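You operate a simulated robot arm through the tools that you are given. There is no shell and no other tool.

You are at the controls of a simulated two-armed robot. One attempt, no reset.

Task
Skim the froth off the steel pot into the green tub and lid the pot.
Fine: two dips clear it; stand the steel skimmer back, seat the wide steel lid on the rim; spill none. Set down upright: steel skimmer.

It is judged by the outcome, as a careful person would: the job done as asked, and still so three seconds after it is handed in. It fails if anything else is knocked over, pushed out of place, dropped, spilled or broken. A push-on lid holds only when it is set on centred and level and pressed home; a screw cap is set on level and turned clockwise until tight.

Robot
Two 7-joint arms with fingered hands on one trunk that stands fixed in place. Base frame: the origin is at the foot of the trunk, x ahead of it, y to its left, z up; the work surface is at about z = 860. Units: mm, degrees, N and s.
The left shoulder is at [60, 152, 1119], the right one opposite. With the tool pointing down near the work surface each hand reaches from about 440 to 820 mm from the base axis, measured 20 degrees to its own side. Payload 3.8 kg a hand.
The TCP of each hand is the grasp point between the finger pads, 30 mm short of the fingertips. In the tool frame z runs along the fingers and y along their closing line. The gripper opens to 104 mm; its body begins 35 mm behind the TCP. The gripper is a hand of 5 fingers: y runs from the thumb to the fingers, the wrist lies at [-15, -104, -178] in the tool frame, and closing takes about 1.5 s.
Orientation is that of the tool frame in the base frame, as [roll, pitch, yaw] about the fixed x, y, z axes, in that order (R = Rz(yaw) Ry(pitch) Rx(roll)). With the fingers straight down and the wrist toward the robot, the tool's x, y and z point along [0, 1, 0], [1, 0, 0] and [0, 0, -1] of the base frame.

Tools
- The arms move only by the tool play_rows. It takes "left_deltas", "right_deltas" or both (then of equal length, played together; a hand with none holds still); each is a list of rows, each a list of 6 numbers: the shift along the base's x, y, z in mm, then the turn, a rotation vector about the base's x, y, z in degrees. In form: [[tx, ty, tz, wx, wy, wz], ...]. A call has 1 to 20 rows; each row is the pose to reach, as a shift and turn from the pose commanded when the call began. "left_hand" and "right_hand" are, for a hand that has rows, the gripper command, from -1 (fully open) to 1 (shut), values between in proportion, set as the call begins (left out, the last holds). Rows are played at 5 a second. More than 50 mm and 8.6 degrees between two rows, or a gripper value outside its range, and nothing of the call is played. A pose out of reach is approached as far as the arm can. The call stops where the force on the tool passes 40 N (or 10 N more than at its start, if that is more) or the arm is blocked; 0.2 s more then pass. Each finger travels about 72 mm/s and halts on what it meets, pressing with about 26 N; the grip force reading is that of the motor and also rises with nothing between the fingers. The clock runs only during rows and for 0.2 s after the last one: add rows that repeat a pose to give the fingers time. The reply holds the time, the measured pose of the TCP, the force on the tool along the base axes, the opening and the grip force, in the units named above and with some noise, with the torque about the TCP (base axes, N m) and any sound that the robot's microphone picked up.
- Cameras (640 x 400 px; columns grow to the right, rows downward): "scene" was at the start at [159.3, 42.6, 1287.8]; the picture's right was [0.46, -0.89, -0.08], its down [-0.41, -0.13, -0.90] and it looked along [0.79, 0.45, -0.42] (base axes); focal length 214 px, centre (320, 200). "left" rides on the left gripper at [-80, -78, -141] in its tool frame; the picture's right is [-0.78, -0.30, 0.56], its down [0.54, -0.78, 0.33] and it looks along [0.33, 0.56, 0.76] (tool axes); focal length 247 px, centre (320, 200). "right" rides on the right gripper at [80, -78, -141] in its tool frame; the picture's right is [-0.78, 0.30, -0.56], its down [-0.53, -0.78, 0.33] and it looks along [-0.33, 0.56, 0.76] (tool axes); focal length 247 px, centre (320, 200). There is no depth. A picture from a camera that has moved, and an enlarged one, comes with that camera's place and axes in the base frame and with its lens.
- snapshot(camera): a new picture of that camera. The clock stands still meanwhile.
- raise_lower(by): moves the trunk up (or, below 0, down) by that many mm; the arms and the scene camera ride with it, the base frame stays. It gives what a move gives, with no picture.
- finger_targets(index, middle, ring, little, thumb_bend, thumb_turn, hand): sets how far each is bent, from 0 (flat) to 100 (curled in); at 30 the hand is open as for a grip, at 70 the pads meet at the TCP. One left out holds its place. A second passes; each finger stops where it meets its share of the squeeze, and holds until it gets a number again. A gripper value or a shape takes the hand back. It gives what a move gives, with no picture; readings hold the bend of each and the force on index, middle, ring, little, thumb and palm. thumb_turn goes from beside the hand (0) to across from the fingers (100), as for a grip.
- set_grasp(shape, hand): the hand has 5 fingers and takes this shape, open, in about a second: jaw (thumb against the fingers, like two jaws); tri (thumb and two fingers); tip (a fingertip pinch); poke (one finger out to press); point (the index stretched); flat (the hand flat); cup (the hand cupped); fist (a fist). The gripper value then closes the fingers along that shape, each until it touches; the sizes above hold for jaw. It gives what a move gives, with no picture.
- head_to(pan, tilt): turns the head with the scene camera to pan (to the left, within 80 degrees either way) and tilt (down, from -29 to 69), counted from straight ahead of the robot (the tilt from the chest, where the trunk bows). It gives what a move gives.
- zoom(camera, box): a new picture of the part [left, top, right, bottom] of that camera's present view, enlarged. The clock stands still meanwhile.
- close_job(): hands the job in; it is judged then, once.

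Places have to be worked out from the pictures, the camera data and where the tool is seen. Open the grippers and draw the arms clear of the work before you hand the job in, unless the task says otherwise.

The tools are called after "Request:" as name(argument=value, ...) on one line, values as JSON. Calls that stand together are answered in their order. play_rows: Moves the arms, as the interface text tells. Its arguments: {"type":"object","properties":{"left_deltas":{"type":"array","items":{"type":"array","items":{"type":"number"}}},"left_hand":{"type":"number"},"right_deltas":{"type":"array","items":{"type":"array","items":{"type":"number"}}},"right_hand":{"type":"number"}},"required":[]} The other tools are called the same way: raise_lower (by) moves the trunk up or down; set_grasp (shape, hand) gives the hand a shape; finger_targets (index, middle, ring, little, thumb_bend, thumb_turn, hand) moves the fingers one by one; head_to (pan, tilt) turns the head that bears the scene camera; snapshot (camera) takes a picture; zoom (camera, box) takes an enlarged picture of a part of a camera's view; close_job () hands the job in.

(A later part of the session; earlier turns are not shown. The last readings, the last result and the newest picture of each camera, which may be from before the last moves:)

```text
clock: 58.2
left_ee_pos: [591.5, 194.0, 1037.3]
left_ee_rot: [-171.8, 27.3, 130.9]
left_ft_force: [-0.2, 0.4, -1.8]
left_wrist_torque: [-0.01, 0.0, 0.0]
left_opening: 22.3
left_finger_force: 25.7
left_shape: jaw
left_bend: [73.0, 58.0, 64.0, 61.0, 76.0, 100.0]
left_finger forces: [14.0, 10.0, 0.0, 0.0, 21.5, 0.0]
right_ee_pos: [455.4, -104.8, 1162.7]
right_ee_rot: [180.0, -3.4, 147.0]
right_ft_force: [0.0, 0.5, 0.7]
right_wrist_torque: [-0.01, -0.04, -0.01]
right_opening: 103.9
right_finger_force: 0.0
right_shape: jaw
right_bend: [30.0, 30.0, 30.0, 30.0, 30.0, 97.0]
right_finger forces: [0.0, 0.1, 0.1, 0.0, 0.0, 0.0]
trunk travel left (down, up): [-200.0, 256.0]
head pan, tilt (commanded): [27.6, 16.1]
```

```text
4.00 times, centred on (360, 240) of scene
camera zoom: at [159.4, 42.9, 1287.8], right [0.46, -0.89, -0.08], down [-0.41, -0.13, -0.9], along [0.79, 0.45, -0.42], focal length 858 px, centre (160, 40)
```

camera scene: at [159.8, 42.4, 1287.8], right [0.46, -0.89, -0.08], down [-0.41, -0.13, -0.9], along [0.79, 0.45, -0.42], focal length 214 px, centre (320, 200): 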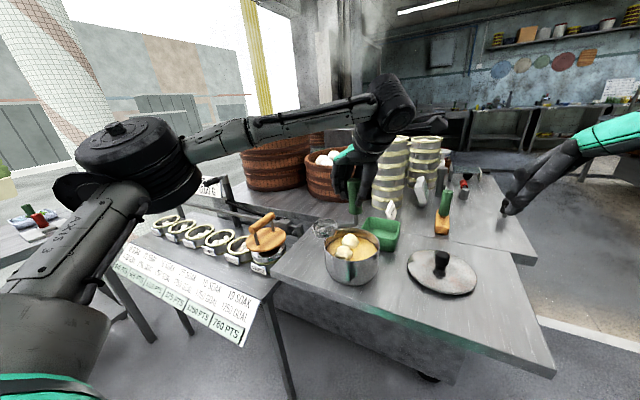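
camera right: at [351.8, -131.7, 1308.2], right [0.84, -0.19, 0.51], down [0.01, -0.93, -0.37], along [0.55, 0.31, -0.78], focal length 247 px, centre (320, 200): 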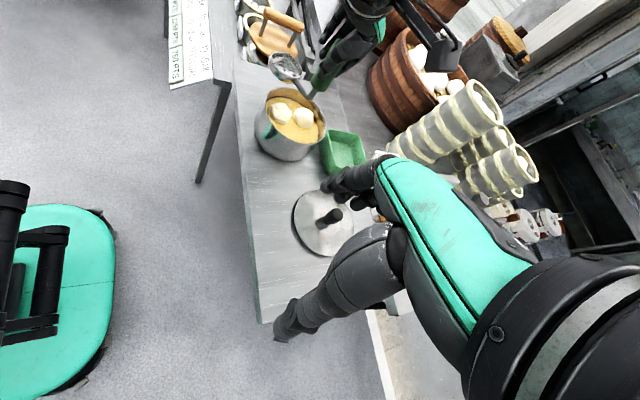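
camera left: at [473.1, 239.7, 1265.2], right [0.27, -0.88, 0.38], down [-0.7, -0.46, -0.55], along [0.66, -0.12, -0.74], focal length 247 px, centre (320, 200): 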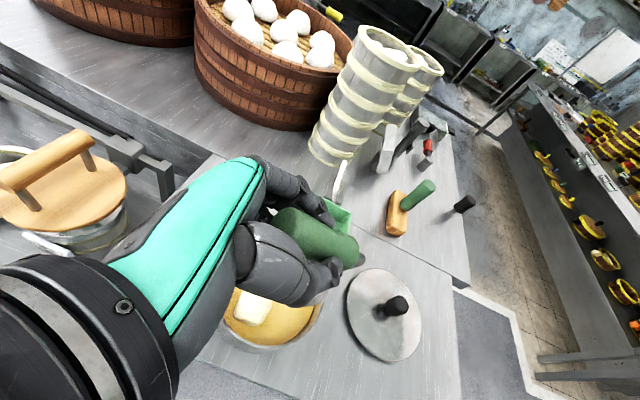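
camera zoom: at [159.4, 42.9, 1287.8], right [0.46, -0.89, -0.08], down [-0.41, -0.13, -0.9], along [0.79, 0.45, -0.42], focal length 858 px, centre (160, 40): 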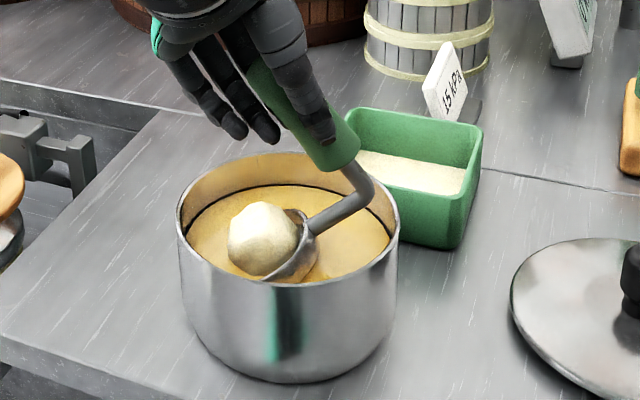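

The pose is identical to the first time. I'll lift straight up 90 mm the same way.

Request:
play_rows(left_deltas=[[0, 0, 4, 0, 0, 0], [0, 0, 10, 0, 0, 0], [0, 0, 17, 0, 0, 0], [0, 0, 25, 0, 0, 0], [0, 0, 34, 0, 0, 0], [0, 0, 44, 0, 0, 0], [0, 0, 54, 0, 0, 0], [0, 0, 64, 0, 0, 0], [0, 0, 74, 0, 0, 0], [0, 0, 84, 0, 0, 0], [0, 0, 90, 0, 0, 0], [0, 0, 90, 0, 0, 0]])

Request:
zoom(camera="right", box=[240, 30, 380, 170])

```text
clock: 60.8
left_ee_pos: [591.6, 193.4, 1127.2]
left_ee_rot: [-171.8, 27.3, 130.8]
left_ft_force: [0.1, -0.3, -1.8]
left_wrist_torque: [-0.06, -0.01, 0.02]
left_opening: 22.5
left_finger_force: 26.5
left_shape: jaw
left_bend: [73.0, 58.0, 64.0, 61.0, 76.0, 100.0]
left_finger forces: [14.1, 10.0, 0.0, 0.0, 21.5, 0.0]
right_ee_pos: [454.3, -104.9, 1163.3]
right_ee_rot: [179.9, -3.3, 146.9]
right_ft_force: [0.1, 0.8, 0.1]
right_wrist_torque: [-0.02, 0.0, 0.02]
right_opening: 103.9
right_finger_force: 0.1
right_shape: jaw
right_bend: [30.0, 30.0, 30.0, 30.0, 30.0, 97.0]
right_finger forces: [0.0, 0.0, 0.0, 0.0, 0.0, 0.1]
trunk travel left (down, up): [-200.0, 256.0]
head pan, tilt (commanded): [27.6, 16.1]
```

```text
2.86 times, centred on (310, 100) of right
camera zoom: at [351.8, -131.5, 1308.2], right [0.84, -0.19, 0.51], down [0.01, -0.93, -0.36], along [0.55, 0.31, -0.78], focal length 706 px, centre (349, 486)
```

zoom: 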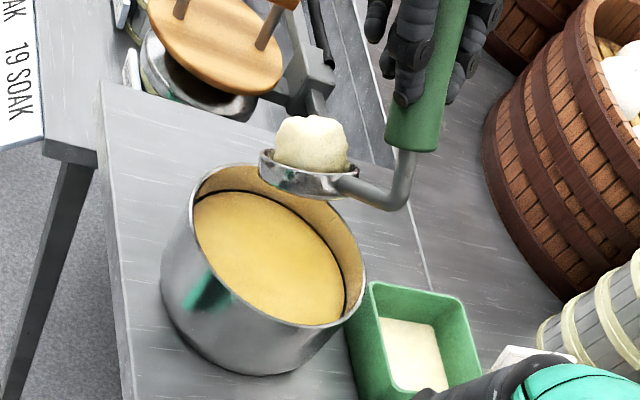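

The pot surface is clear and the second lump rides in the bowl. I'll repeat the transport to the same spot over the tub.

Request:
play_rows(left_deltas=[[8, -2, 0, 0, 0, -1], [20, -5, 0, 0, 0, -2], [34, -8, 0, 0, 0, -4], [48, -11, 0, 0, 0, -6], [62, -14, 0, 0, 0, -8], [76, -17, -3, 0, 0, -10], [90, -20, -6, 0, 0, -12], [104, -24, -10, 0, 0, -13], [115, -27, -14, 0, 0, -14], [120, -28, -16, 0, 0, -14], [120, -28, -16, 0, 0, -14]])

Request:
zoom(camera="right", box=[240, 30, 440, 190])

Request:
zoom(camera="scene", box=[300, 140, 460, 290])

```text
clock: 63.2
left_ee_pos: [711.6, 166.6, 1111.1]
left_ee_rot: [-171.8, 27.2, 116.9]
left_ft_force: [0.5, -0.4, -2.7]
left_wrist_torque: [-0.01, -0.02, 0.01]
left_opening: 22.5
left_finger_force: 26.4
left_shape: jaw
left_bend: [73.0, 58.0, 64.0, 61.0, 76.0, 100.0]
left_finger forces: [14.0, 10.3, 0.0, 0.0, 21.4, 0.1]
right_ee_pos: [456.5, -104.5, 1161.9]
right_ee_rot: [179.8, -3.3, 147.0]
right_ft_force: [0.4, 0.1, -0.6]
right_wrist_torque: [0.0, -0.01, 0.01]
right_opening: 103.9
right_finger_force: 0.2
right_shape: jaw
right_bend: [30.0, 30.0, 30.0, 30.0, 30.0, 97.0]
right_finger forces: [0.1, 0.1, 0.0, 0.0, 0.0, 0.0]
trunk travel left (down, up): [-200.0, 256.0]
head pan, tilt (commanded): [27.6, 16.1]
```

```text
2.50 times, centred on (340, 110) of right
camera zoom: at [351.5, -131.5, 1308.3], right [0.84, -0.19, 0.51], down [0.01, -0.93, -0.36], along [0.55, 0.31, -0.78], focal length 617 px, centre (270, 425)
```

zoom: 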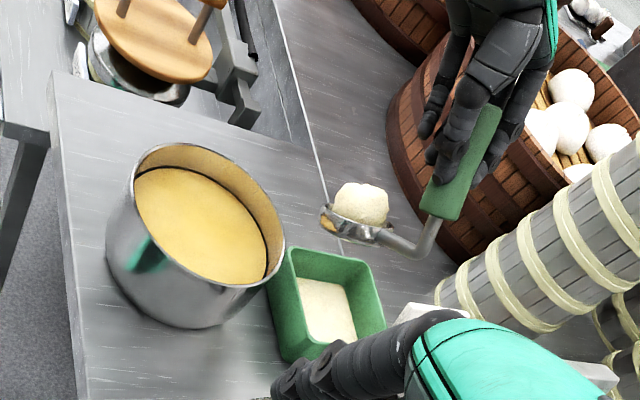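

```text
2.67 times, centred on (380, 215) of scene
camera zoom: at [159.5, 42.5, 1287.8], right [0.46, -0.89, -0.08], down [-0.41, -0.13, -0.9], along [0.79, 0.45, -0.42], focal length 572 px, centre (160, 160)
```

zoom: 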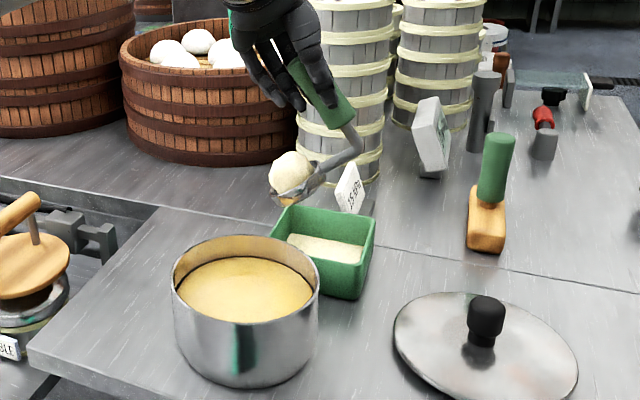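

It's the same position as before. I'll repeat the tilt that released the first lump over the tub.

Request:
play_rows(left_deltas=[[6, 3, 0, -4.5, -2.1, 0], [12, 7, 0, -9.1, -4.2, 0], [17, 11, -1, -13.6, -6.3, 0], [22, 16, -2, -18.1, -8.5, 0], [22, 16, -2, -18.1, -8.5, 0]])

Request:
zoom(camera="right", box=[240, 30, 440, 190])

Request:
zoom(camera="scene", box=[300, 140, 460, 290])

```text
clock: 64.4
left_ee_pos: [732.8, 181.4, 1108.7]
left_ee_rot: [-170.9, 47.3, 117.5]
left_ft_force: [-0.3, 0.2, -2.1]
left_wrist_torque: [0.06, -0.01, 0.01]
left_opening: 22.4
left_finger_force: 25.9
left_shape: jaw
left_bend: [73.0, 58.0, 64.0, 61.0, 76.0, 100.0]
left_finger forces: [13.8, 10.4, 0.1, 0.0, 21.6, 0.0]
right_ee_pos: [455.6, -104.9, 1162.5]
right_ee_rot: [179.7, -3.3, 147.1]
right_ft_force: [0.0, 0.9, -0.7]
right_wrist_torque: [0.02, 0.03, 0.01]
right_opening: 103.9
right_finger_force: 0.0
right_shape: jaw
right_bend: [30.0, 30.0, 30.0, 30.0, 30.0, 97.0]
right_finger forces: [0.0, 0.1, 0.0, 0.1, 0.0, 0.1]
trunk travel left (down, up): [-200.0, 256.0]
head pan, tilt (commanded): [27.6, 16.1]
```

```text
2.50 times, centred on (340, 110) of right
camera zoom: at [351.8, -131.8, 1308.2], right [0.84, -0.19, 0.51], down [0.01, -0.93, -0.37], along [0.55, 0.31, -0.78], focal length 617 px, centre (270, 425)
```

zoom: 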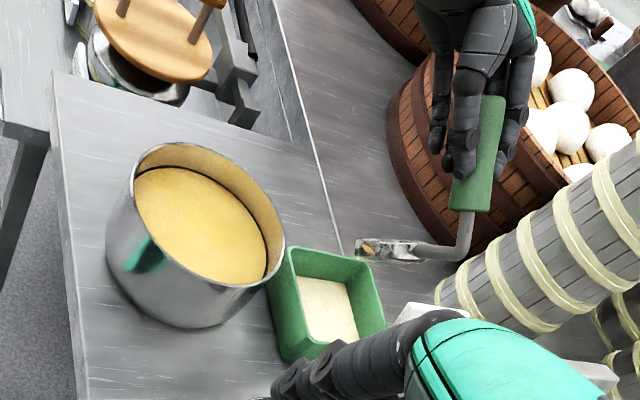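

```text
2.67 times, centred on (380, 215) of scene
camera zoom: at [159.7, 42.3, 1287.8], right [0.46, -0.89, -0.08], down [-0.41, -0.13, -0.9], along [0.79, 0.45, -0.42], focal length 572 px, centre (160, 160)
```

zoom: 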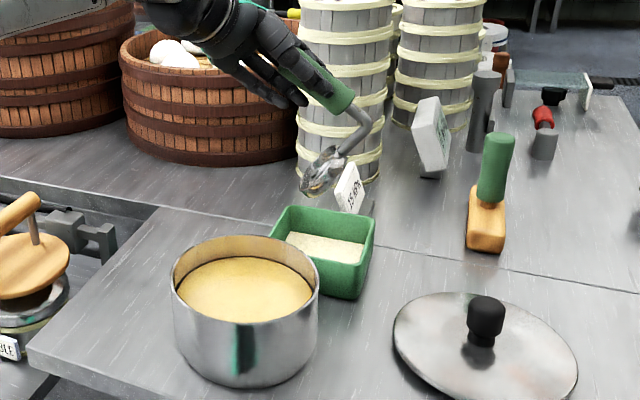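

The second lump is in the tub too, and the soup surface is clean. Now I'll bring the skimmer back: un-tilt it while moving left and away from the tub.

Request:
play_rows(left_deltas=[[-6, 6, 8, 0, 0, 0], [-18, 16, 12, 6.5, 3.0, 0], [-30, 26, 12, 12.9, 6.1, 0], [-44, 36, 12, 19.4, 9.1, 0], [-58, 48, 12, 25.9, 12.1, 0], [-74, 60, 12, 32.4, 15.1, 0], [-90, 74, 12, 38.8, 18.2, 0], [-106, 88, 12, 45.3, 21.2, 0], [-123, 99, 12, 45.3, 21.2, 0], [-123, 99, 12, 45.3, 21.2, 0]])

Request:
zoom(camera="scene", box=[250, 120, 460, 300])

Request:
snapshot(camera="right")

```text
clock: 66.6
left_ee_pos: [611.8, 280.1, 1121.4]
left_ee_rot: [-172.6, -2.9, 116.8]
left_ft_force: [-0.7, 0.0, -1.8]
left_wrist_torque: [-0.03, -0.04, 0.01]
left_opening: 22.3
left_finger_force: 26.2
left_shape: jaw
left_bend: [73.0, 58.0, 64.0, 61.0, 76.0, 100.0]
left_finger forces: [15.0, 9.2, 0.1, 0.1, 21.3, 0.0]
right_ee_pos: [455.5, -104.2, 1162.3]
right_ee_rot: [179.8, -3.3, 147.1]
right_ft_force: [0.1, 0.0, 0.1]
right_wrist_torque: [-0.01, 0.02, 0.03]
right_opening: 103.8
right_finger_force: 0.1
right_shape: jaw
right_bend: [30.0, 30.0, 30.0, 30.0, 30.0, 97.0]
right_finger forces: [0.0, 0.0, 0.0, 0.1, 0.0, 0.0]
trunk travel left (down, up): [-200.0, 256.0]
head pan, tilt (commanded): [27.6, 16.1]
```

```text
2.22 times, centred on (355, 210) of scene
camera zoom: at [160.1, 42.3, 1287.7], right [0.46, -0.89, -0.08], down [-0.41, -0.13, -0.9], along [0.79, 0.45, -0.42], focal length 477 px, centre (242, 178)
```

zoom: 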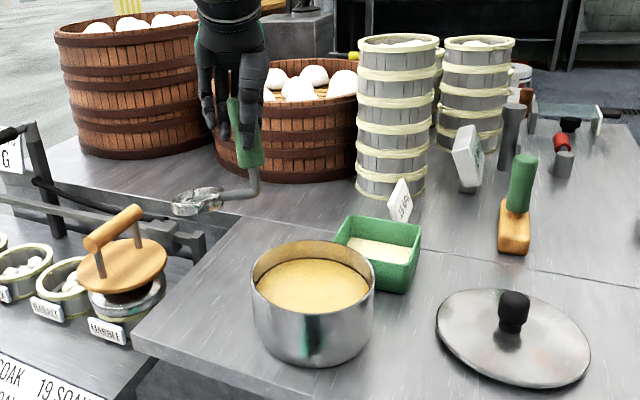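

```text
taken
camera right: at [352.2, -131.7, 1308.1], right [0.84, -0.19, 0.51], down [0.01, -0.93, -0.37], along [0.55, 0.31, -0.78], focal length 247 px, centre (320, 200)
```

right: 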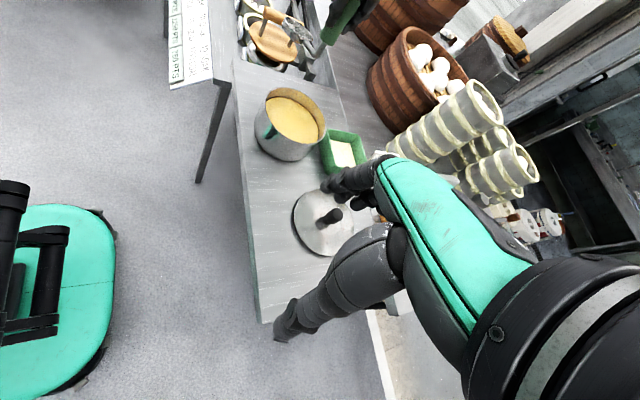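

The move is done and the tub and pot look fine. I'll yaw back about -107° to the stand orientation and move above the skimmer's original spot.

Request:
play_rows(left_deltas=[[-5, 4, 0, 0, 0, -8], [-11, 9, 0, 0, 0, -16], [-16, 13, 0, 0, 0, -24], [-22, 18, 0, 0, 0, -32], [-27, 22, 0, 0, 0, -40], [-33, 27, 0, 0, 0, -48], [-38, 31, 0, 0, 0, -56], [-44, 36, 0, 0, 0, -64], [-49, 40, 0, 0, 0, -72], [-55, 45, -3, 0, 0, -80], [-60, 49, -5, 0, 0, -88], [-66, 54, -8, 0, 0, -96], [-72, 59, -11, 0, 0, -103], [-78, 63, -11, 0, 0, -106.7], [-78, 63, -11, 0, 0, -106.7]])

Request:
play_rows(left_deltas=[[0, 0, 0, -3.9, -3.2, 0], [0, 0, 0, -7.8, -6.4, 0], [0, 0, 0, -7.8, -6.4, 0], [0, 0, 0, -7.8, -6.4, 0]])

Request:
zoom(camera="right", box=[255, 0, 345, 80])

Request:
zoom(camera="scene", box=[275, 165, 345, 235])

Request:
zoom(camera="left", box=[250, 190, 400, 320])

```text
clock: 69.8
left_ee_pos: [533.9, 345.3, 1110.3]
left_ee_rot: [-172.7, -2.8, 10.0]
left_ft_force: [0.5, -0.2, -2.0]
left_wrist_torque: [0.01, 0.09, -0.01]
left_opening: 22.4
left_finger_force: 26.0
left_shape: jaw
left_bend: [73.0, 58.0, 64.0, 61.0, 76.0, 100.0]
left_finger forces: [15.0, 9.3, 0.0, 0.0, 21.4, 0.0]
right_ee_pos: [455.4, -104.1, 1163.5]
right_ee_rot: [179.8, -3.3, 147.1]
right_ft_force: [0.2, -0.5, 0.3]
right_wrist_torque: [0.01, -0.01, 0.0]
right_opening: 103.9
right_finger_force: 0.0
right_shape: jaw
right_bend: [30.0, 30.0, 30.0, 30.0, 30.0, 97.0]
right_finger forces: [0.1, 0.0, 0.0, 0.1, 0.0, 0.0]
trunk travel left (down, up): [-200.0, 256.0]
head pan, tilt (commanded): [27.6, 16.1]
```

```text
clock: 70.8
left_ee_pos: [533.0, 343.6, 1110.4]
left_ee_rot: [178.3, -7.6, 10.9]
left_ft_force: [-0.4, -0.2, -1.4]
left_wrist_torque: [-0.01, 0.11, 0.02]
left_opening: 22.2
left_finger_force: 25.4
left_shape: jaw
left_bend: [73.0, 58.0, 64.0, 61.0, 76.0, 100.0]
left_finger forces: [15.1, 9.2, 0.0, 0.0, 21.4, 0.0]
right_ee_pos: [455.2, -105.5, 1163.4]
right_ee_rot: [179.8, -3.3, 147.1]
right_ft_force: [-0.5, -0.7, 0.2]
right_wrist_torque: [0.01, 0.0, 0.04]
right_opening: 103.8
right_finger_force: 0.0
right_shape: jaw
right_bend: [30.0, 30.0, 30.0, 30.0, 30.0, 97.0]
right_finger forces: [0.1, 0.0, 0.1, 0.0, 0.1, 0.0]
trunk travel left (down, up): [-200.0, 256.0]
head pan, tilt (commanded): [27.6, 16.1]
```

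```text
5.00 times, centred on (300, 40) of right
camera zoom: at [351.6, -131.2, 1308.3], right [0.84, -0.19, 0.51], down [0.01, -0.93, -0.36], along [0.55, 0.31, -0.78], focal length 1235 px, centre (420, 1000)
```

zoom: 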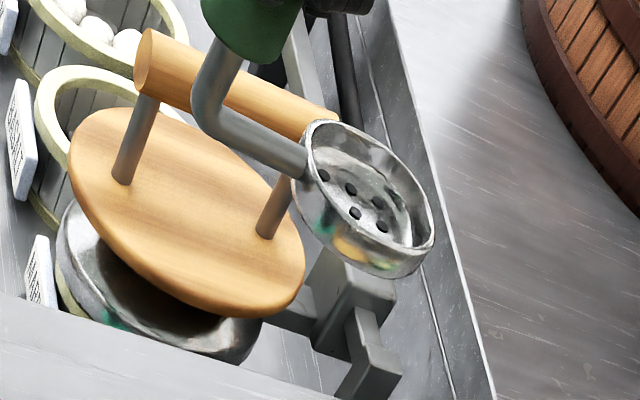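

```text
5.71 times, centred on (310, 200) of scene
camera zoom: at [159.5, 42.8, 1287.8], right [0.46, -0.89, -0.08], down [-0.41, -0.13, -0.9], along [0.79, 0.45, -0.42], focal length 1226 px, centre (377, 200)
```

zoom: 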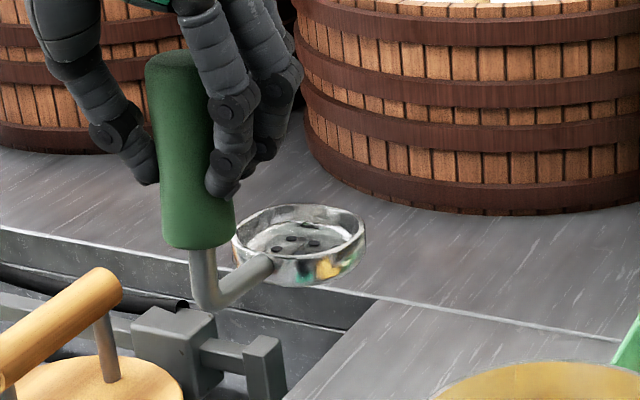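

```text
3.08 times, centred on (325, 255) of left
camera zoom: at [420.6, 406.8, 1237.4], right [-0.73, 0.14, -0.66], down [0.42, 0.86, -0.28], along [0.53, -0.49, -0.69], focal length 760 px, centre (305, 31)
```

zoom: 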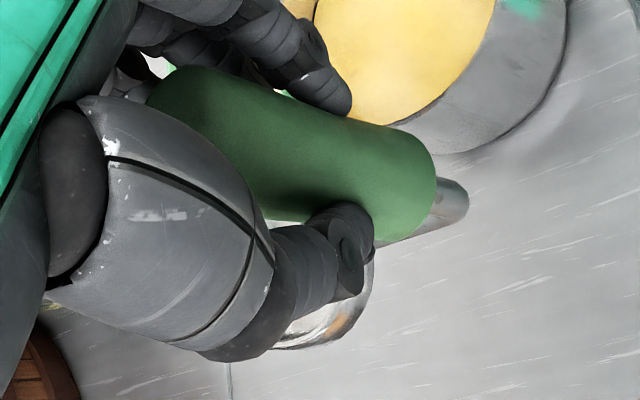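

The bowl reads level, rim centre about (613, 347, 1020), close to its original alignment. I'll descend most of the way and check before touching down.

Request:
play_rows(left_deltas=[[1, -2, -15, 0, 0, 0], [1, -2, -30, 0, 0, 0], [1, -2, -45, 0, 0, 0], [1, -2, -60, 0, 0, 0], [1, -2, -75, 0, 0, 0], [1, -2, -90, 0, 0, 0], [1, -2, -105, 0, 0, 0], [1, -2, -115, 0, 0, 0], [1, -2, -124, 0, 0, 0], [1, -2, -130, 0, 0, 0], [1, -2, -130, 0, 0, 0]])

Request:
zoom(camera="right", box=[245, 20, 335, 100])

Request:
zoom(camera="scene", box=[275, 205, 345, 275])

```text
clock: 73.2
left_ee_pos: [535.0, 342.0, 979.4]
left_ee_rot: [178.3, -7.6, 10.8]
left_ft_force: [0.2, -0.5, -3.2]
left_wrist_torque: [0.07, 0.1, 0.03]
left_opening: 22.4
left_finger_force: 25.6
left_shape: jaw
left_bend: [73.0, 58.0, 64.0, 61.0, 76.0, 100.0]
left_finger forces: [15.1, 9.2, 0.1, 0.0, 21.4, 0.1]
right_ee_pos: [455.5, -104.1, 1163.0]
right_ee_rot: [179.9, -3.3, 147.0]
right_ft_force: [0.4, 0.1, -0.2]
right_wrist_torque: [-0.02, 0.0, -0.02]
right_opening: 103.8
right_finger_force: 0.1
right_shape: jaw
right_bend: [30.0, 30.0, 30.0, 30.0, 30.0, 97.0]
right_finger forces: [0.0, 0.0, 0.1, 0.1, 0.0, 0.0]
trunk travel left (down, up): [-200.0, 256.0]
head pan, tilt (commanded): [27.6, 16.1]
```

```text
5.00 times, centred on (290, 60) of right
camera zoom: at [351.7, -131.4, 1308.3], right [0.84, -0.19, 0.51], down [0.01, -0.93, -0.36], along [0.55, 0.31, -0.78], focal length 1235 px, centre (470, 900)
```

zoom: 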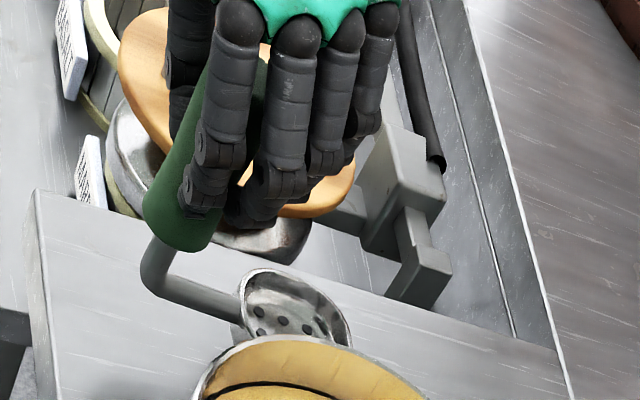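

```text
5.71 times, centred on (310, 240) of scene
camera zoom: at [159.6, 42.7, 1287.8], right [0.46, -0.89, -0.08], down [-0.41, -0.13, -0.9], along [0.79, 0.45, -0.42], focal length 1226 px, centre (377, -29)
```

zoom: 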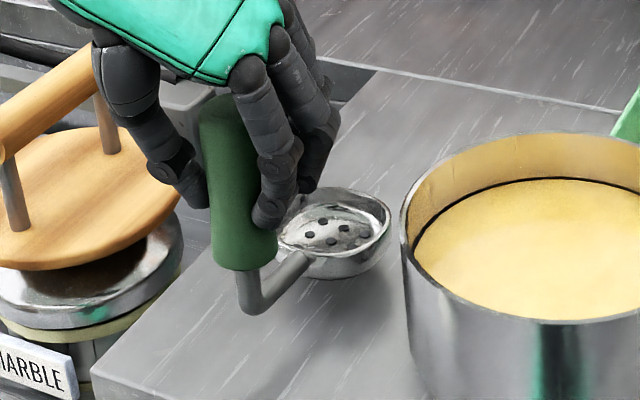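

The skimmer is level and about 12 mm above the table. I'll lower in small steps and watch the force for contact.

Request:
play_rows(left_deltas=[[0, 0, -3, 0, 0, 0], [0, 0, -6, 0, 0, 0], [0, 0, -8, 0, 0, 0], [0, 0, -10, 0, 0, 0], [0, 0, -10, 0, 0, 0]])

```text
clock: 74.4
left_ee_pos: [533.6, 342.4, 970.1]
left_ee_rot: [178.4, -7.6, 10.8]
left_ft_force: [0.9, 0.5, -3.1]
left_wrist_torque: [0.01, 0.08, 0.01]
left_opening: 22.3
left_finger_force: 26.4
left_shape: jaw
left_bend: [73.0, 58.0, 64.0, 61.0, 76.0, 100.0]
left_finger forces: [15.1, 9.2, 0.0, 0.1, 21.5, 0.0]
right_ee_pos: [454.7, -105.0, 1162.2]
right_ee_rot: [179.8, -3.3, 147.1]
right_ft_force: [-0.3, -0.1, 0.1]
right_wrist_torque: [0.0, 0.02, -0.04]
right_opening: 103.9
right_finger_force: 0.1
right_shape: jaw
right_bend: [30.0, 30.0, 30.0, 30.0, 30.0, 97.0]
right_finger forces: [0.0, 0.0, 0.0, 0.0, 0.0, 0.0]
trunk travel left (down, up): [-200.0, 256.0]
head pan, tilt (commanded): [27.6, 16.1]
```

No contact yet (z force about -2 to -3 N is just the weight). I'll go down another few millimetres.

Request:
play_rows(left_deltas=[[0, 0, -1, 0, 0, 0], [0, 0, -2, 0, 0, 0], [0, 0, -3, 0, 0, 0], [0, 0, -4, 0, 0, 0], [0, 0, -4, 0, 0, 0]])

Request:
zoom(camera="scene", box=[275, 205, 345, 275])

```text
clock: 75.6
left_ee_pos: [534.2, 342.2, 965.5]
left_ee_rot: [178.3, -7.6, 10.8]
left_ft_force: [-0.1, -0.2, -2.5]
left_wrist_torque: [0.0, 0.08, 0.02]
left_opening: 22.5
left_finger_force: 26.1
left_shape: jaw
left_bend: [73.0, 58.0, 64.0, 61.0, 76.0, 100.0]
left_finger forces: [15.1, 9.3, 0.0, 0.1, 21.4, 0.1]
right_ee_pos: [455.5, -105.0, 1162.9]
right_ee_rot: [179.8, -3.3, 147.0]
right_ft_force: [0.4, -0.8, 0.7]
right_wrist_torque: [-0.01, 0.0, 0.01]
right_opening: 103.5
right_finger_force: 0.1
right_shape: jaw
right_bend: [30.0, 30.0, 30.0, 30.0, 30.0, 97.0]
right_finger forces: [0.1, 0.0, 0.0, 0.1, 0.0, 0.0]
trunk travel left (down, up): [-200.0, 256.0]
head pan, tilt (commanded): [27.6, 16.1]
```

```text
5.71 times, centred on (310, 240) of scene
camera zoom: at [159.6, 42.7, 1287.8], right [0.46, -0.89, -0.08], down [-0.41, -0.13, -0.9], along [0.79, 0.45, -0.42], focal length 1226 px, centre (377, -29)
```

zoom: 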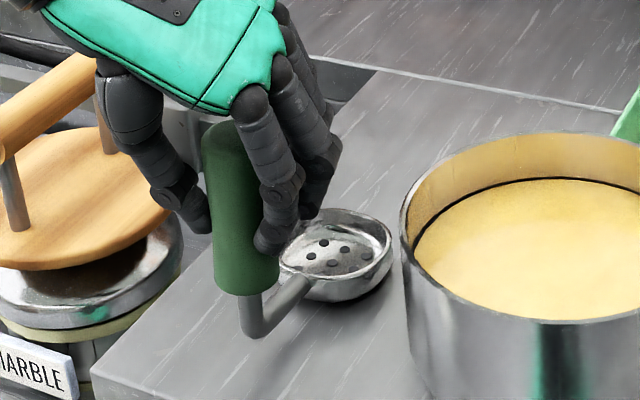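

The shadow gap is nearly closed; the bowl and bend are within 1–2 mm of their original places. I'll lower a few more millimetres.

Request:
play_rows(left_deltas=[[0, 0, -1, 0, 0, 0], [0, 0, -2, 0, 0, 0], [0, 0, -2.5, 0, 0, 0], [0, 0, -2.5, 0, 0, 0]])

```text
clock: 76.6
left_ee_pos: [533.3, 342.5, 964.6]
left_ee_rot: [178.4, -7.6, 10.8]
left_ft_force: [0.1, 0.7, -3.0]
left_wrist_torque: [0.01, 0.08, 0.04]
left_opening: 22.4
left_finger_force: 26.0
left_shape: jaw
left_bend: [73.0, 58.0, 64.0, 61.0, 76.0, 100.0]
left_finger forces: [15.2, 9.2, 0.0, 0.0, 21.5, 0.0]
right_ee_pos: [456.8, -104.1, 1164.0]
right_ee_rot: [179.8, -3.3, 147.0]
right_ft_force: [-0.2, 0.3, -1.0]
right_wrist_torque: [-0.01, 0.02, -0.02]
right_opening: 104.1
right_finger_force: 0.1
right_shape: jaw
right_bend: [30.0, 30.0, 30.0, 30.0, 30.0, 97.0]
right_finger forces: [0.0, 0.1, 0.0, 0.1, 0.0, 0.0]
trunk travel left (down, up): [-200.0, 256.0]
head pan, tilt (commanded): [27.6, 16.1]
```

Still no contact, so I'll continue down in 1 mm steps.

Request:
play_rows(left_deltas=[[0, 0, -1, 0, 0, 0], [0, 0, -2, 0, 0, 0], [0, 0, -3, 0, 0, 0], [0, 0, -3, 0, 0, 0], [0, 0, -3, 0, 0, 0]])

Request:
zoom(camera="scene", box=[275, 205, 345, 275])

```text
clock: 77.8
left_ee_pos: [534.2, 342.2, 960.9]
left_ee_rot: [178.4, -7.5, 10.7]
left_ft_force: [-0.2, 0.7, -1.3]
left_wrist_torque: [-0.01, 0.05, 0.01]
left_opening: 22.6
left_finger_force: 25.8
left_shape: jaw
left_bend: [73.0, 58.0, 64.0, 61.0, 76.0, 100.0]
left_finger forces: [14.9, 9.1, 0.0, 0.0, 21.4, 0.0]
right_ee_pos: [455.3, -104.4, 1162.2]
right_ee_rot: [179.8, -3.3, 146.9]
right_ft_force: [0.6, -0.3, 0.4]
right_wrist_torque: [-0.05, -0.02, 0.0]
right_opening: 104.1
right_finger_force: 0.2
right_shape: jaw
right_bend: [30.0, 30.0, 30.0, 30.0, 30.0, 97.0]
right_finger forces: [0.0, 0.0, 0.0, 0.1, 0.1, 0.1]
trunk travel left (down, up): [-200.0, 256.0]
head pan, tilt (commanded): [27.6, 16.1]
```

```text
5.71 times, centred on (310, 240) of scene
camera zoom: at [159.5, 42.7, 1287.8], right [0.46, -0.89, -0.08], down [-0.41, -0.13, -0.9], along [0.79, 0.45, -0.42], focal length 1226 px, centre (377, -29)
```

zoom: 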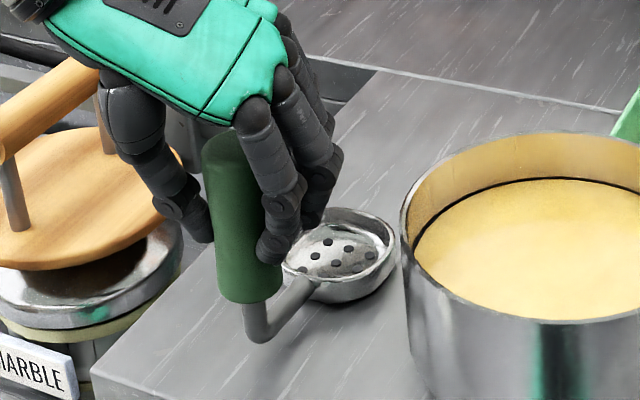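

The load is easing (z force -1.3 N, torque dropping), so the bowl is starting to touch. I'll press 2 mm more to seat it.

Request:
play_rows(left_deltas=[[0, 0, -1, 0, 0, 0], [0, 0, -1, 0, 0, 0], [0, 0, -2, 0, 0, 0], [0, 0, -2, 0, 0, 0]])

Request:
zoom(camera="scene", box=[280, 215, 340, 275])

```text
clock: 78.8
left_ee_pos: [533.4, 341.9, 959.1]
left_ee_rot: [178.4, -7.7, 10.8]
left_ft_force: [-1.2, 0.5, 1.1]
left_wrist_torque: [-0.04, 0.04, 0.01]
left_opening: 22.5
left_finger_force: 26.6
left_shape: jaw
left_bend: [73.0, 58.0, 64.0, 61.0, 76.0, 100.0]
left_finger forces: [14.8, 9.1, 0.0, 0.0, 22.3, 0.0]
right_ee_pos: [454.4, -104.0, 1163.2]
right_ee_rot: [179.8, -3.3, 147.0]
right_ft_force: [-0.2, -0.2, -0.3]
right_wrist_torque: [0.01, 0.0, -0.01]
right_opening: 103.6
right_finger_force: 0.2
right_shape: jaw
right_bend: [30.0, 30.0, 30.0, 30.0, 30.0, 97.0]
right_finger forces: [0.0, 0.0, 0.0, 0.0, 0.1, 0.0]
trunk travel left (down, up): [-200.0, 256.0]
head pan, tilt (commanded): [27.6, 16.1]
```

```text
6.67 times, centred on (310, 245) of scene
camera zoom: at [159.0, 42.6, 1287.9], right [0.46, -0.89, -0.08], down [-0.41, -0.13, -0.9], along [0.79, 0.45, -0.42], focal length 1430 px, centre (387, -100)
```

zoom: 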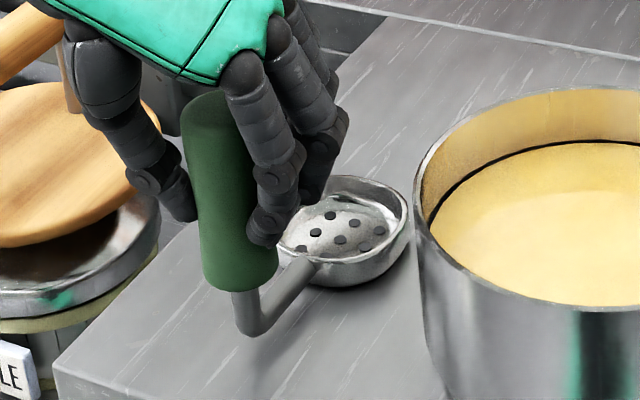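

The handle lean matches the original picture, but the skimmer sits about 5 mm toward the pot. I'll lift 4 mm, shift 4 mm left, and set it down again.

Request:
play_rows(left_deltas=[[0, 0, 2, 0, 0, 0], [0, 0, 5, 0, 0, 0], [0, 2, 5, 0, 0, 0], [-1, 4, 5, 0, 0, 0], [-1, 4, 3, 0, 0, 0], [-1, 4, 1, 0, 0, 0], [-1, 4, 0, 0, 0, 0], [-1, 4, -0.5, 0, 0, 0], [-1, 4, -0.5, 0, 0, 0]])

Request:
zoom(camera="scene", box=[280, 215, 340, 275])

Request:
zoom(camera="right", box=[245, 20, 335, 100])

```text
clock: 80.8
left_ee_pos: [533.0, 345.5, 959.3]
left_ee_rot: [178.4, -7.6, 10.7]
left_ft_force: [-1.2, 0.4, 1.7]
left_wrist_torque: [-0.03, 0.06, -0.02]
left_opening: 22.4
left_finger_force: 26.1
left_shape: jaw
left_bend: [73.0, 58.0, 64.0, 61.0, 76.0, 100.0]
left_finger forces: [15.0, 9.2, 0.0, 0.0, 22.3, 0.1]
right_ee_pos: [455.0, -104.9, 1162.6]
right_ee_rot: [179.9, -3.3, 147.0]
right_ft_force: [-0.4, 0.3, 1.9]
right_wrist_torque: [0.01, 0.0, -0.04]
right_opening: 103.8
right_finger_force: 0.1
right_shape: jaw
right_bend: [30.0, 30.0, 30.0, 30.0, 30.0, 97.0]
right_finger forces: [0.1, 0.0, 0.1, 0.0, 0.0, 0.0]
trunk travel left (down, up): [-200.0, 256.0]
head pan, tilt (commanded): [27.6, 16.1]
```

```text
6.67 times, centred on (310, 245) of scene
camera zoom: at [159.0, 42.6, 1287.9], right [0.46, -0.89, -0.08], down [-0.41, -0.13, -0.9], along [0.79, 0.45, -0.42], focal length 1430 px, centre (387, -100)
```

zoom: 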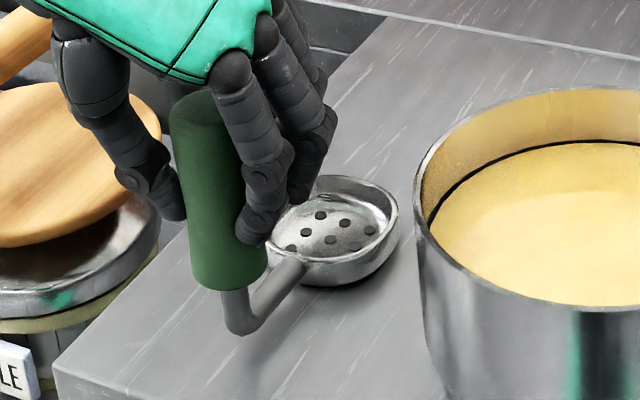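

```text
5.00 times, centred on (290, 60) of right
camera zoom: at [351.1, -131.4, 1308.5], right [0.84, -0.19, 0.51], down [0.01, -0.93, -0.36], along [0.55, 0.31, -0.78], focal length 1235 px, centre (470, 900)
```

zoom: 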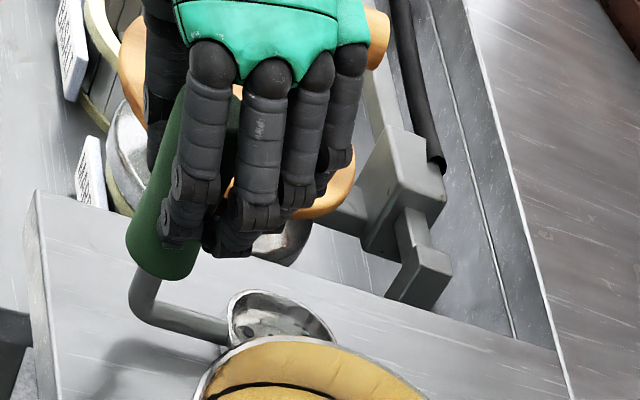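

It now matches the original picture closely and bears lightly on the table. I'll open the hand to release it.

Request:
play_rows(left_deltas=[[0, 0, 0, 0, 0, 0], [0, 0, 0, 0, 0, 0], [0, 0, 0, 0, 0, 0], [0, 0, 0, 0, 0, 0]], left_hand=0.2)

Request:
zoom(camera="scene", box=[280, 215, 340, 275])

```text
clock: 81.8
left_ee_pos: [531.8, 345.7, 959.5]
left_ee_rot: [178.4, -7.6, 10.9]
left_ft_force: [0.8, 0.7, -0.5]
left_wrist_torque: [0.01, -0.01, 0.02]
left_opening: 41.3
left_finger_force: 0.0
left_shape: jaw
left_bend: [74.0, 49.0, 46.0, 44.0, 73.0, 100.0]
left_finger forces: [0.0, 0.1, 0.1, 0.1, 0.1, 0.1]
right_ee_pos: [454.3, -104.7, 1163.5]
right_ee_rot: [179.8, -3.3, 147.0]
right_ft_force: [0.0, -0.8, -0.6]
right_wrist_torque: [0.04, 0.0, -0.01]
right_opening: 103.9
right_finger_force: 0.1
right_shape: jaw
right_bend: [30.0, 30.0, 30.0, 30.0, 30.0, 97.0]
right_finger forces: [0.0, 0.1, 0.0, 0.0, 0.0, 0.0]
trunk travel left (down, up): [-200.0, 256.0]
head pan, tilt (commanded): [27.6, 16.1]
```

```text
6.67 times, centred on (310, 245) of scene
camera zoom: at [159.4, 42.6, 1287.8], right [0.46, -0.89, -0.08], down [-0.41, -0.13, -0.9], along [0.79, 0.45, -0.42], focal length 1430 px, centre (387, -100)
```

zoom: 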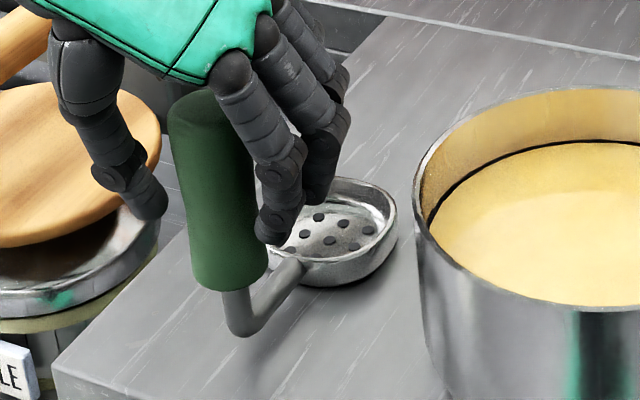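

The skimmer stands by itself. I'll open fully, then raise the left hand straight up and clear.

Request:
play_rows(left_deltas=[[0, 0, 0, 0, 0, 0], [0, 0, 0, 0, 0, 0], [0, 0, 0, 0, 0, 0], [0, 0, 0, 0, 0, 0], [0, 0, 0, 0, 0, 0], [0, 0, 0, 0, 0, 0]], left_hand=-1)

Request:
zoom(camera="scene", box=[270, 200, 350, 280])

```text
clock: 83.2
left_ee_pos: [532.8, 347.3, 958.4]
left_ee_rot: [178.4, -7.6, 10.8]
left_ft_force: [0.1, 0.7, 1.3]
left_wrist_torque: [-0.01, 0.04, 0.02]
left_opening: 103.4
left_finger_force: 0.1
left_shape: jaw
left_bend: [30.0, 30.0, 30.0, 30.0, 30.0, 98.0]
left_finger forces: [0.0, 0.0, 0.0, 0.0, 0.0, 0.0]
right_ee_pos: [454.7, -104.6, 1162.7]
right_ee_rot: [179.8, -3.3, 147.0]
right_ft_force: [0.7, -0.3, -0.2]
right_wrist_torque: [0.0, 0.01, 0.01]
right_opening: 103.9
right_finger_force: 0.0
right_shape: jaw
right_bend: [30.0, 30.0, 30.0, 30.0, 30.0, 97.0]
right_finger forces: [0.0, 0.1, 0.1, 0.1, 0.0, 0.0]
trunk travel left (down, up): [-200.0, 256.0]
head pan, tilt (commanded): [27.6, 16.1]
```

```text
5.00 times, centred on (310, 240) of scene
camera zoom: at [159.4, 42.6, 1287.8], right [0.46, -0.89, -0.08], down [-0.41, -0.13, -0.9], along [0.79, 0.45, -0.42], focal length 1072 px, centre (370, 0)
```

zoom: 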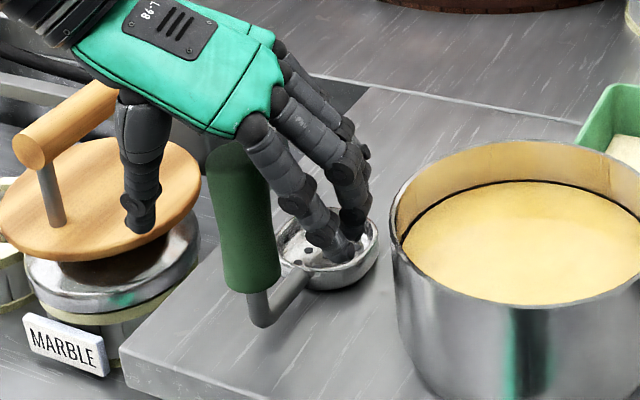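

The skimmer is upright and free. I'll raise the left hand straight up, then retract it to the left and back.

Request:
play_rows(left_deltas=[[0, 0, 10, 0, 0, 0], [0, 0, 25, 0, 0, 0], [0, 0, 45, 0, 0, 0], [0, 0, 65, 0, 0, 0], [0, 0, 90, 0, 0, 0], [0, 0, 115, 0, 0, 0], [-10, 10, 140, 0, 0, 0], [-30, 20, 165, 0, 0, 8], [-55, 25, 190, 0, 0, 16], [-80, 25, 210, 0, 0, 24], [-105, 25, 225, 0, 0, 32], [-130, 25, 235, 0, 0, 40], [-155, 25, 245, 0, 0, 48], [-180, 25, 250, 0, 0, 56], [-190, 25, 250, 0, 0, 64], [-190, 25, 250, 0, 0, 72]])

Request:
snapshot(camera="scene")

Request:
snapshot(camera="right")

Request:
snapshot(camera="left")

```text
clock: 86.6
left_ee_pos: [343.3, 371.2, 1208.6]
left_ee_rot: [178.4, -7.7, 83.0]
left_ft_force: [-0.8, -0.1, -0.1]
left_wrist_torque: [0.03, -0.01, -0.01]
left_opening: 103.7
left_finger_force: 0.1
left_shape: jaw
left_bend: [30.0, 30.0, 30.0, 30.0, 30.0, 98.0]
left_finger forces: [0.0, 0.0, 0.0, 0.0, 0.0, 0.0]
right_ee_pos: [455.3, -104.6, 1162.1]
right_ee_rot: [179.9, -3.3, 147.0]
right_ft_force: [-0.5, -0.8, 0.6]
right_wrist_torque: [0.01, 0.0, -0.01]
right_opening: 103.8
right_finger_force: 0.0
right_shape: jaw
right_bend: [30.0, 30.0, 30.0, 30.0, 30.0, 97.0]
right_finger forces: [0.0, 0.0, 0.1, 0.0, 0.0, 0.1]
trunk travel left (down, up): [-200.0, 256.0]
head pan, tilt (commanded): [27.6, 16.1]
```

```text
taken
camera scene: at [159.2, 42.2, 1287.9], right [0.46, -0.89, -0.08], down [-0.41, -0.13, -0.9], along [0.79, 0.45, -0.42], focal length 214 px, centre (320, 200)
```

scene: 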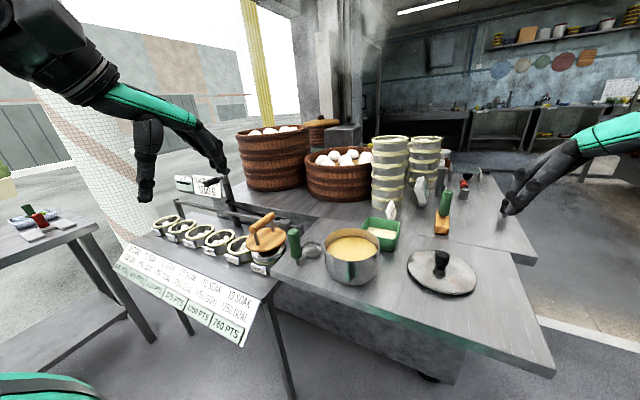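

```text
taken
camera right: at [351.3, -131.9, 1308.4], right [0.84, -0.19, 0.51], down [0.01, -0.93, -0.37], along [0.55, 0.31, -0.78], focal length 247 px, centre (320, 200)
```

right: 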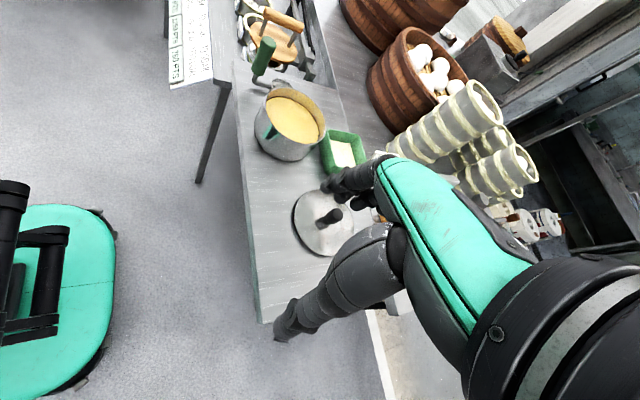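

```text
taken
camera left: at [248.7, 283.7, 1335.7], right [-0.36, -0.65, -0.66], down [-0.69, 0.67, -0.28], along [0.63, 0.36, -0.69], focal length 247 px, centre (320, 200)
```

left: 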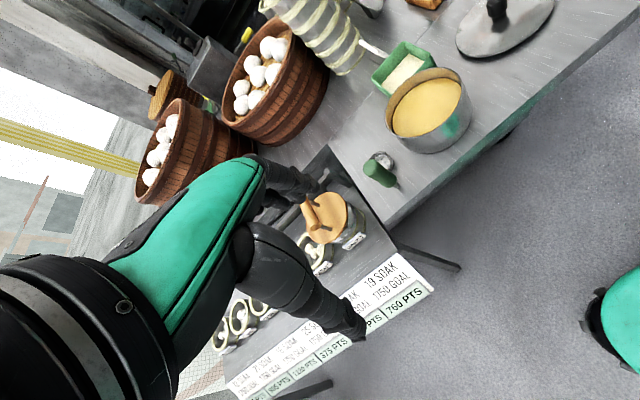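

The skimmer stands back in place and the left hand is clear. The lid knob's top triangulates to about (652–660, -3, 930). I'll move the left hand over the lid with fingers straight down, first correcting its residual tilt while moving.

Request:
play_rows(left_deltas=[[15, -20, 0, 0, 0, -5], [30, -40, 0, 0, 0, -10], [50, -65, -5, 0, 0, -13], [75, -95, -10, 0, 0, -13], [100, -125, -15, 0, 0, -13], [125, -155, -20, 0, 0, -13], [150, -185, -25, 0, 0, -13], [175, -215, -30, 0, 0, -13], [200, -245, -35, 0, 0, -13], [200, -245, -35, 0, 0, -13]])

Request:
play_rows(left_deltas=[[15, -17, -5, -3.4, 2.1, 0], [32, -37, -10, -6.7, 4.1, 0], [50, -58, -20, -6.7, 4.1, 0], [68, -78, -35, -6.7, 4.1, 0], [86, -98, -50, -6.7, 4.1, 0], [104, -118, -65, -6.7, 4.1, 0], [113, -129, -75, -6.7, 4.1, 0], [113, -129, -75, -6.7, 4.1, 0]])

Request:
snapshot(camera="left")

Request:
snapshot(camera="scene")

```text
clock: 88.8
left_ee_pos: [540.0, 127.1, 1174.2]
left_ee_rot: [178.3, -7.6, 69.7]
left_ft_force: [1.0, -0.5, 0.1]
left_wrist_torque: [-0.04, -0.01, -0.01]
left_opening: 103.8
left_finger_force: 0.1
left_shape: jaw
left_bend: [30.0, 30.0, 30.0, 30.0, 30.0, 98.0]
left_finger forces: [0.1, 0.1, 0.0, 0.1, 0.0, 0.0]
right_ee_pos: [453.6, -104.1, 1162.4]
right_ee_rot: [179.8, -3.3, 147.1]
right_ft_force: [0.2, 0.7, -0.1]
right_wrist_torque: [-0.02, -0.01, -0.02]
right_opening: 104.0
right_finger_force: 0.1
right_shape: jaw
right_bend: [30.0, 30.0, 30.0, 30.0, 30.0, 97.0]
right_finger forces: [0.1, 0.0, 0.0, 0.0, 0.0, 0.0]
trunk travel left (down, up): [-200.0, 256.0]
head pan, tilt (commanded): [27.6, 16.1]
```

```text
clock: 90.6
left_ee_pos: [597.8, 62.5, 1127.8]
left_ee_rot: [179.9, 0.1, 69.7]
left_ft_force: [0.2, -0.1, -0.3]
left_wrist_torque: [0.02, -0.04, -0.01]
left_opening: 103.7
left_finger_force: 0.1
left_shape: jaw
left_bend: [30.0, 30.0, 30.0, 30.0, 30.0, 98.0]
left_finger forces: [0.1, 0.0, 0.1, 0.0, 0.0, 0.0]
left hand out of reach, approached as far as the arm can: row 4, 5, 6, 7, 8
right_ee_pos: [455.4, -105.4, 1163.5]
right_ee_rot: [179.8, -3.3, 147.0]
right_ft_force: [-0.5, -0.5, -0.7]
right_wrist_torque: [0.02, -0.01, -0.01]
right_opening: 103.7
right_finger_force: 0.0
right_shape: jaw
right_bend: [30.0, 30.0, 30.0, 30.0, 30.0, 97.0]
right_finger forces: [0.0, 0.0, 0.0, 0.0, 0.0, 0.1]
trunk travel left (down, up): [-200.0, 256.0]
head pan, tilt (commanded): [27.6, 16.1]
```

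```text
taken
camera left: at [495.1, 15.3, 1268.1], right [-0.55, -0.63, -0.56], down [-0.54, 0.77, -0.33], along [0.64, 0.12, -0.76], focal length 247 px, centre (320, 200)
```

left: 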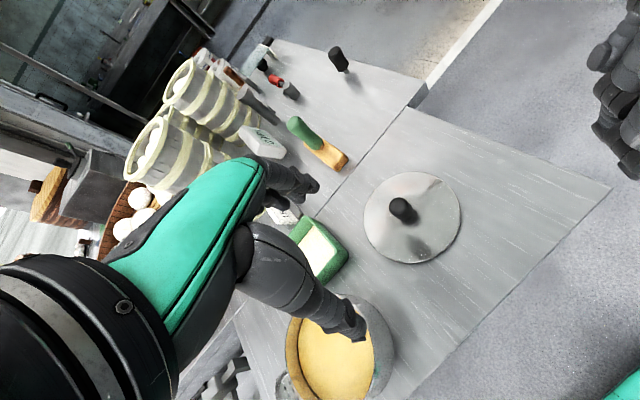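

```text
taken
camera scene: at [159.2, 42.5, 1287.9], right [0.46, -0.89, -0.08], down [-0.41, -0.13, -0.9], along [0.79, 0.45, -0.42], focal length 214 px, centre (320, 200)
```

scene: 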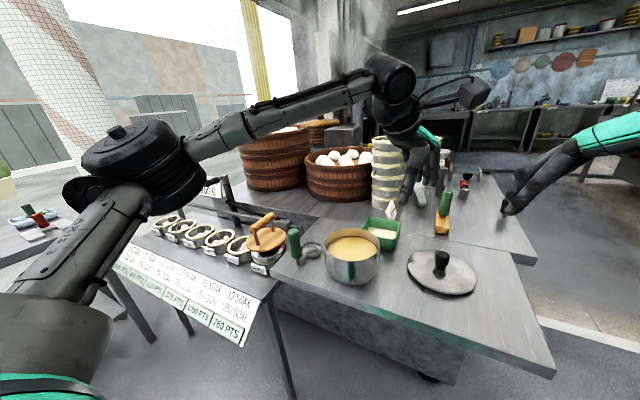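

The left arm stops short at this wrist yaw. I'll try with the wrist turned more to the left (azimuth about 110°) and lower, which should extend its reach to the right.

Request:
play_rows(left_deltas=[[0, 0, 0, 0, 0, -8], [0, 0, -5, 0, 0, -16], [0, 0, -10, 0, 0, -24], [5, -5, -15, 0, 0, -32], [10, -10, -20, 0, 0, -40], [15, -20, -25, 0, 0, -48], [25, -30, -30, 0, 0, -50], [35, -42, -35, 0, 0, -50], [45, -54, -40, 0, 0, -50], [58, -67, -45, 0, 0, -50], [58, -67, -50, 0, 0, -50], [58, -67, -50, 0, 0, -50]])

```text
clock: 93.2
left_ee_pos: [590.6, 54.3, 1050.4]
left_ee_rot: [180.0, 0.0, 19.7]
left_ft_force: [-0.3, 0.3, 0.4]
left_wrist_torque: [0.0, -0.01, -0.02]
left_opening: 103.8
left_finger_force: 0.0
left_shape: jaw
left_bend: [30.0, 30.0, 30.0, 30.0, 30.0, 97.0]
left_finger forces: [0.1, 0.0, 0.0, 0.0, 0.0, 0.0]
left hand out of reach, approached as far as the arm can: row 5, 6, 7, 8, 9, 10, 11, 12
right_ee_pos: [454.8, -103.8, 1163.2]
right_ee_rot: [179.8, -3.4, 147.0]
right_ft_force: [-0.7, 1.7, -0.5]
right_wrist_torque: [0.01, 0.02, -0.01]
right_opening: 103.6
right_finger_force: 0.0
right_shape: jaw
right_bend: [30.0, 30.0, 30.0, 30.0, 30.0, 97.0]
right_finger forces: [0.0, 0.0, 0.1, 0.0, 0.0, 0.1]
trunk travel left (down, up): [-200.0, 256.0]
head pan, tilt (commanded): [27.6, 16.1]
```

That is worse, so the limit seems to be wrist bend with a low shoulder. I'll raise the trunk 150 mm so the forearms slope down more, then test the left hand's reach to the lid again.

Request:
raise_lower(by=150)

Request:
play_rows(left_deltas=[[0, 0, -20, 0, 0, 8], [0, 0, -40, 0, 0, 16], [0, 0, -60, 0, 0, 24], [0, 0, -80, 0, 0, 32], [0, 0, -100, 0, 0, 40], [0, 0, -110, 0, 0, 45], [15, -12, -120, 0, 0, 45], [30, -24, -120, 0, 0, 45], [45, -40, -120, 0, 0, 45], [60, -55, -120, 0, 0, 45], [60, -55, -120, 0, 0, 45]])

```text
clock: 95.0
left_ee_pos: [555.1, 53.4, 1280.4]
left_ee_rot: [177.2, -7.0, 20.0]
left_ft_force: [-0.2, 0.4, -0.5]
left_wrist_torque: [-0.03, 0.02, -0.01]
left_opening: 103.9
left_finger_force: 0.1
left_shape: jaw
left_bend: [30.0, 30.0, 30.0, 30.0, 30.0, 97.0]
left_finger forces: [0.0, 0.0, 0.1, 0.0, 0.0, 0.1]
right_ee_pos: [405.1, -104.7, 1377.1]
right_ee_rot: [175.4, 3.4, 147.0]
right_ft_force: [-0.6, -0.1, -0.2]
right_wrist_torque: [-0.01, 0.02, -0.01]
right_opening: 103.7
right_finger_force: 0.0
right_shape: jaw
right_bend: [30.0, 30.0, 30.0, 30.0, 30.0, 97.0]
right_finger forces: [0.1, 0.0, 0.0, 0.0, 0.0, 0.0]
trunk travel left (down, up): [-350.0, 106.0]
head pan, tilt (commanded): [27.6, 16.1]
```

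```text
clock: 97.3
left_ee_pos: [567.0, 53.2, 1163.1]
left_ee_rot: [177.2, -7.0, 64.9]
left_ft_force: [0.2, -0.3, 0.0]
left_wrist_torque: [0.01, 0.0, -0.01]
left_opening: 104.1
left_finger_force: 0.0
left_shape: jaw
left_bend: [30.0, 30.0, 30.0, 30.0, 30.0, 97.0]
left_finger forces: [0.1, 0.1, 0.0, 0.0, 0.0, 0.0]
left hand out of reach, approached as far as the arm can: row 7, 8, 9, 10, 11
right_ee_pos: [404.8, -104.8, 1376.6]
right_ee_rot: [175.3, 3.5, 147.0]
right_ft_force: [0.4, 0.1, -0.4]
right_wrist_torque: [-0.01, 0.01, -0.01]
right_opening: 103.8
right_finger_force: 0.0
right_shape: jaw
right_bend: [30.0, 30.0, 30.0, 30.0, 30.0, 97.0]
right_finger forces: [0.0, 0.1, 0.1, 0.0, 0.0, 0.1]
trunk travel left (down, up): [-350.0, 106.0]
head pan, tilt (commanded): [27.6, 16.1]
```

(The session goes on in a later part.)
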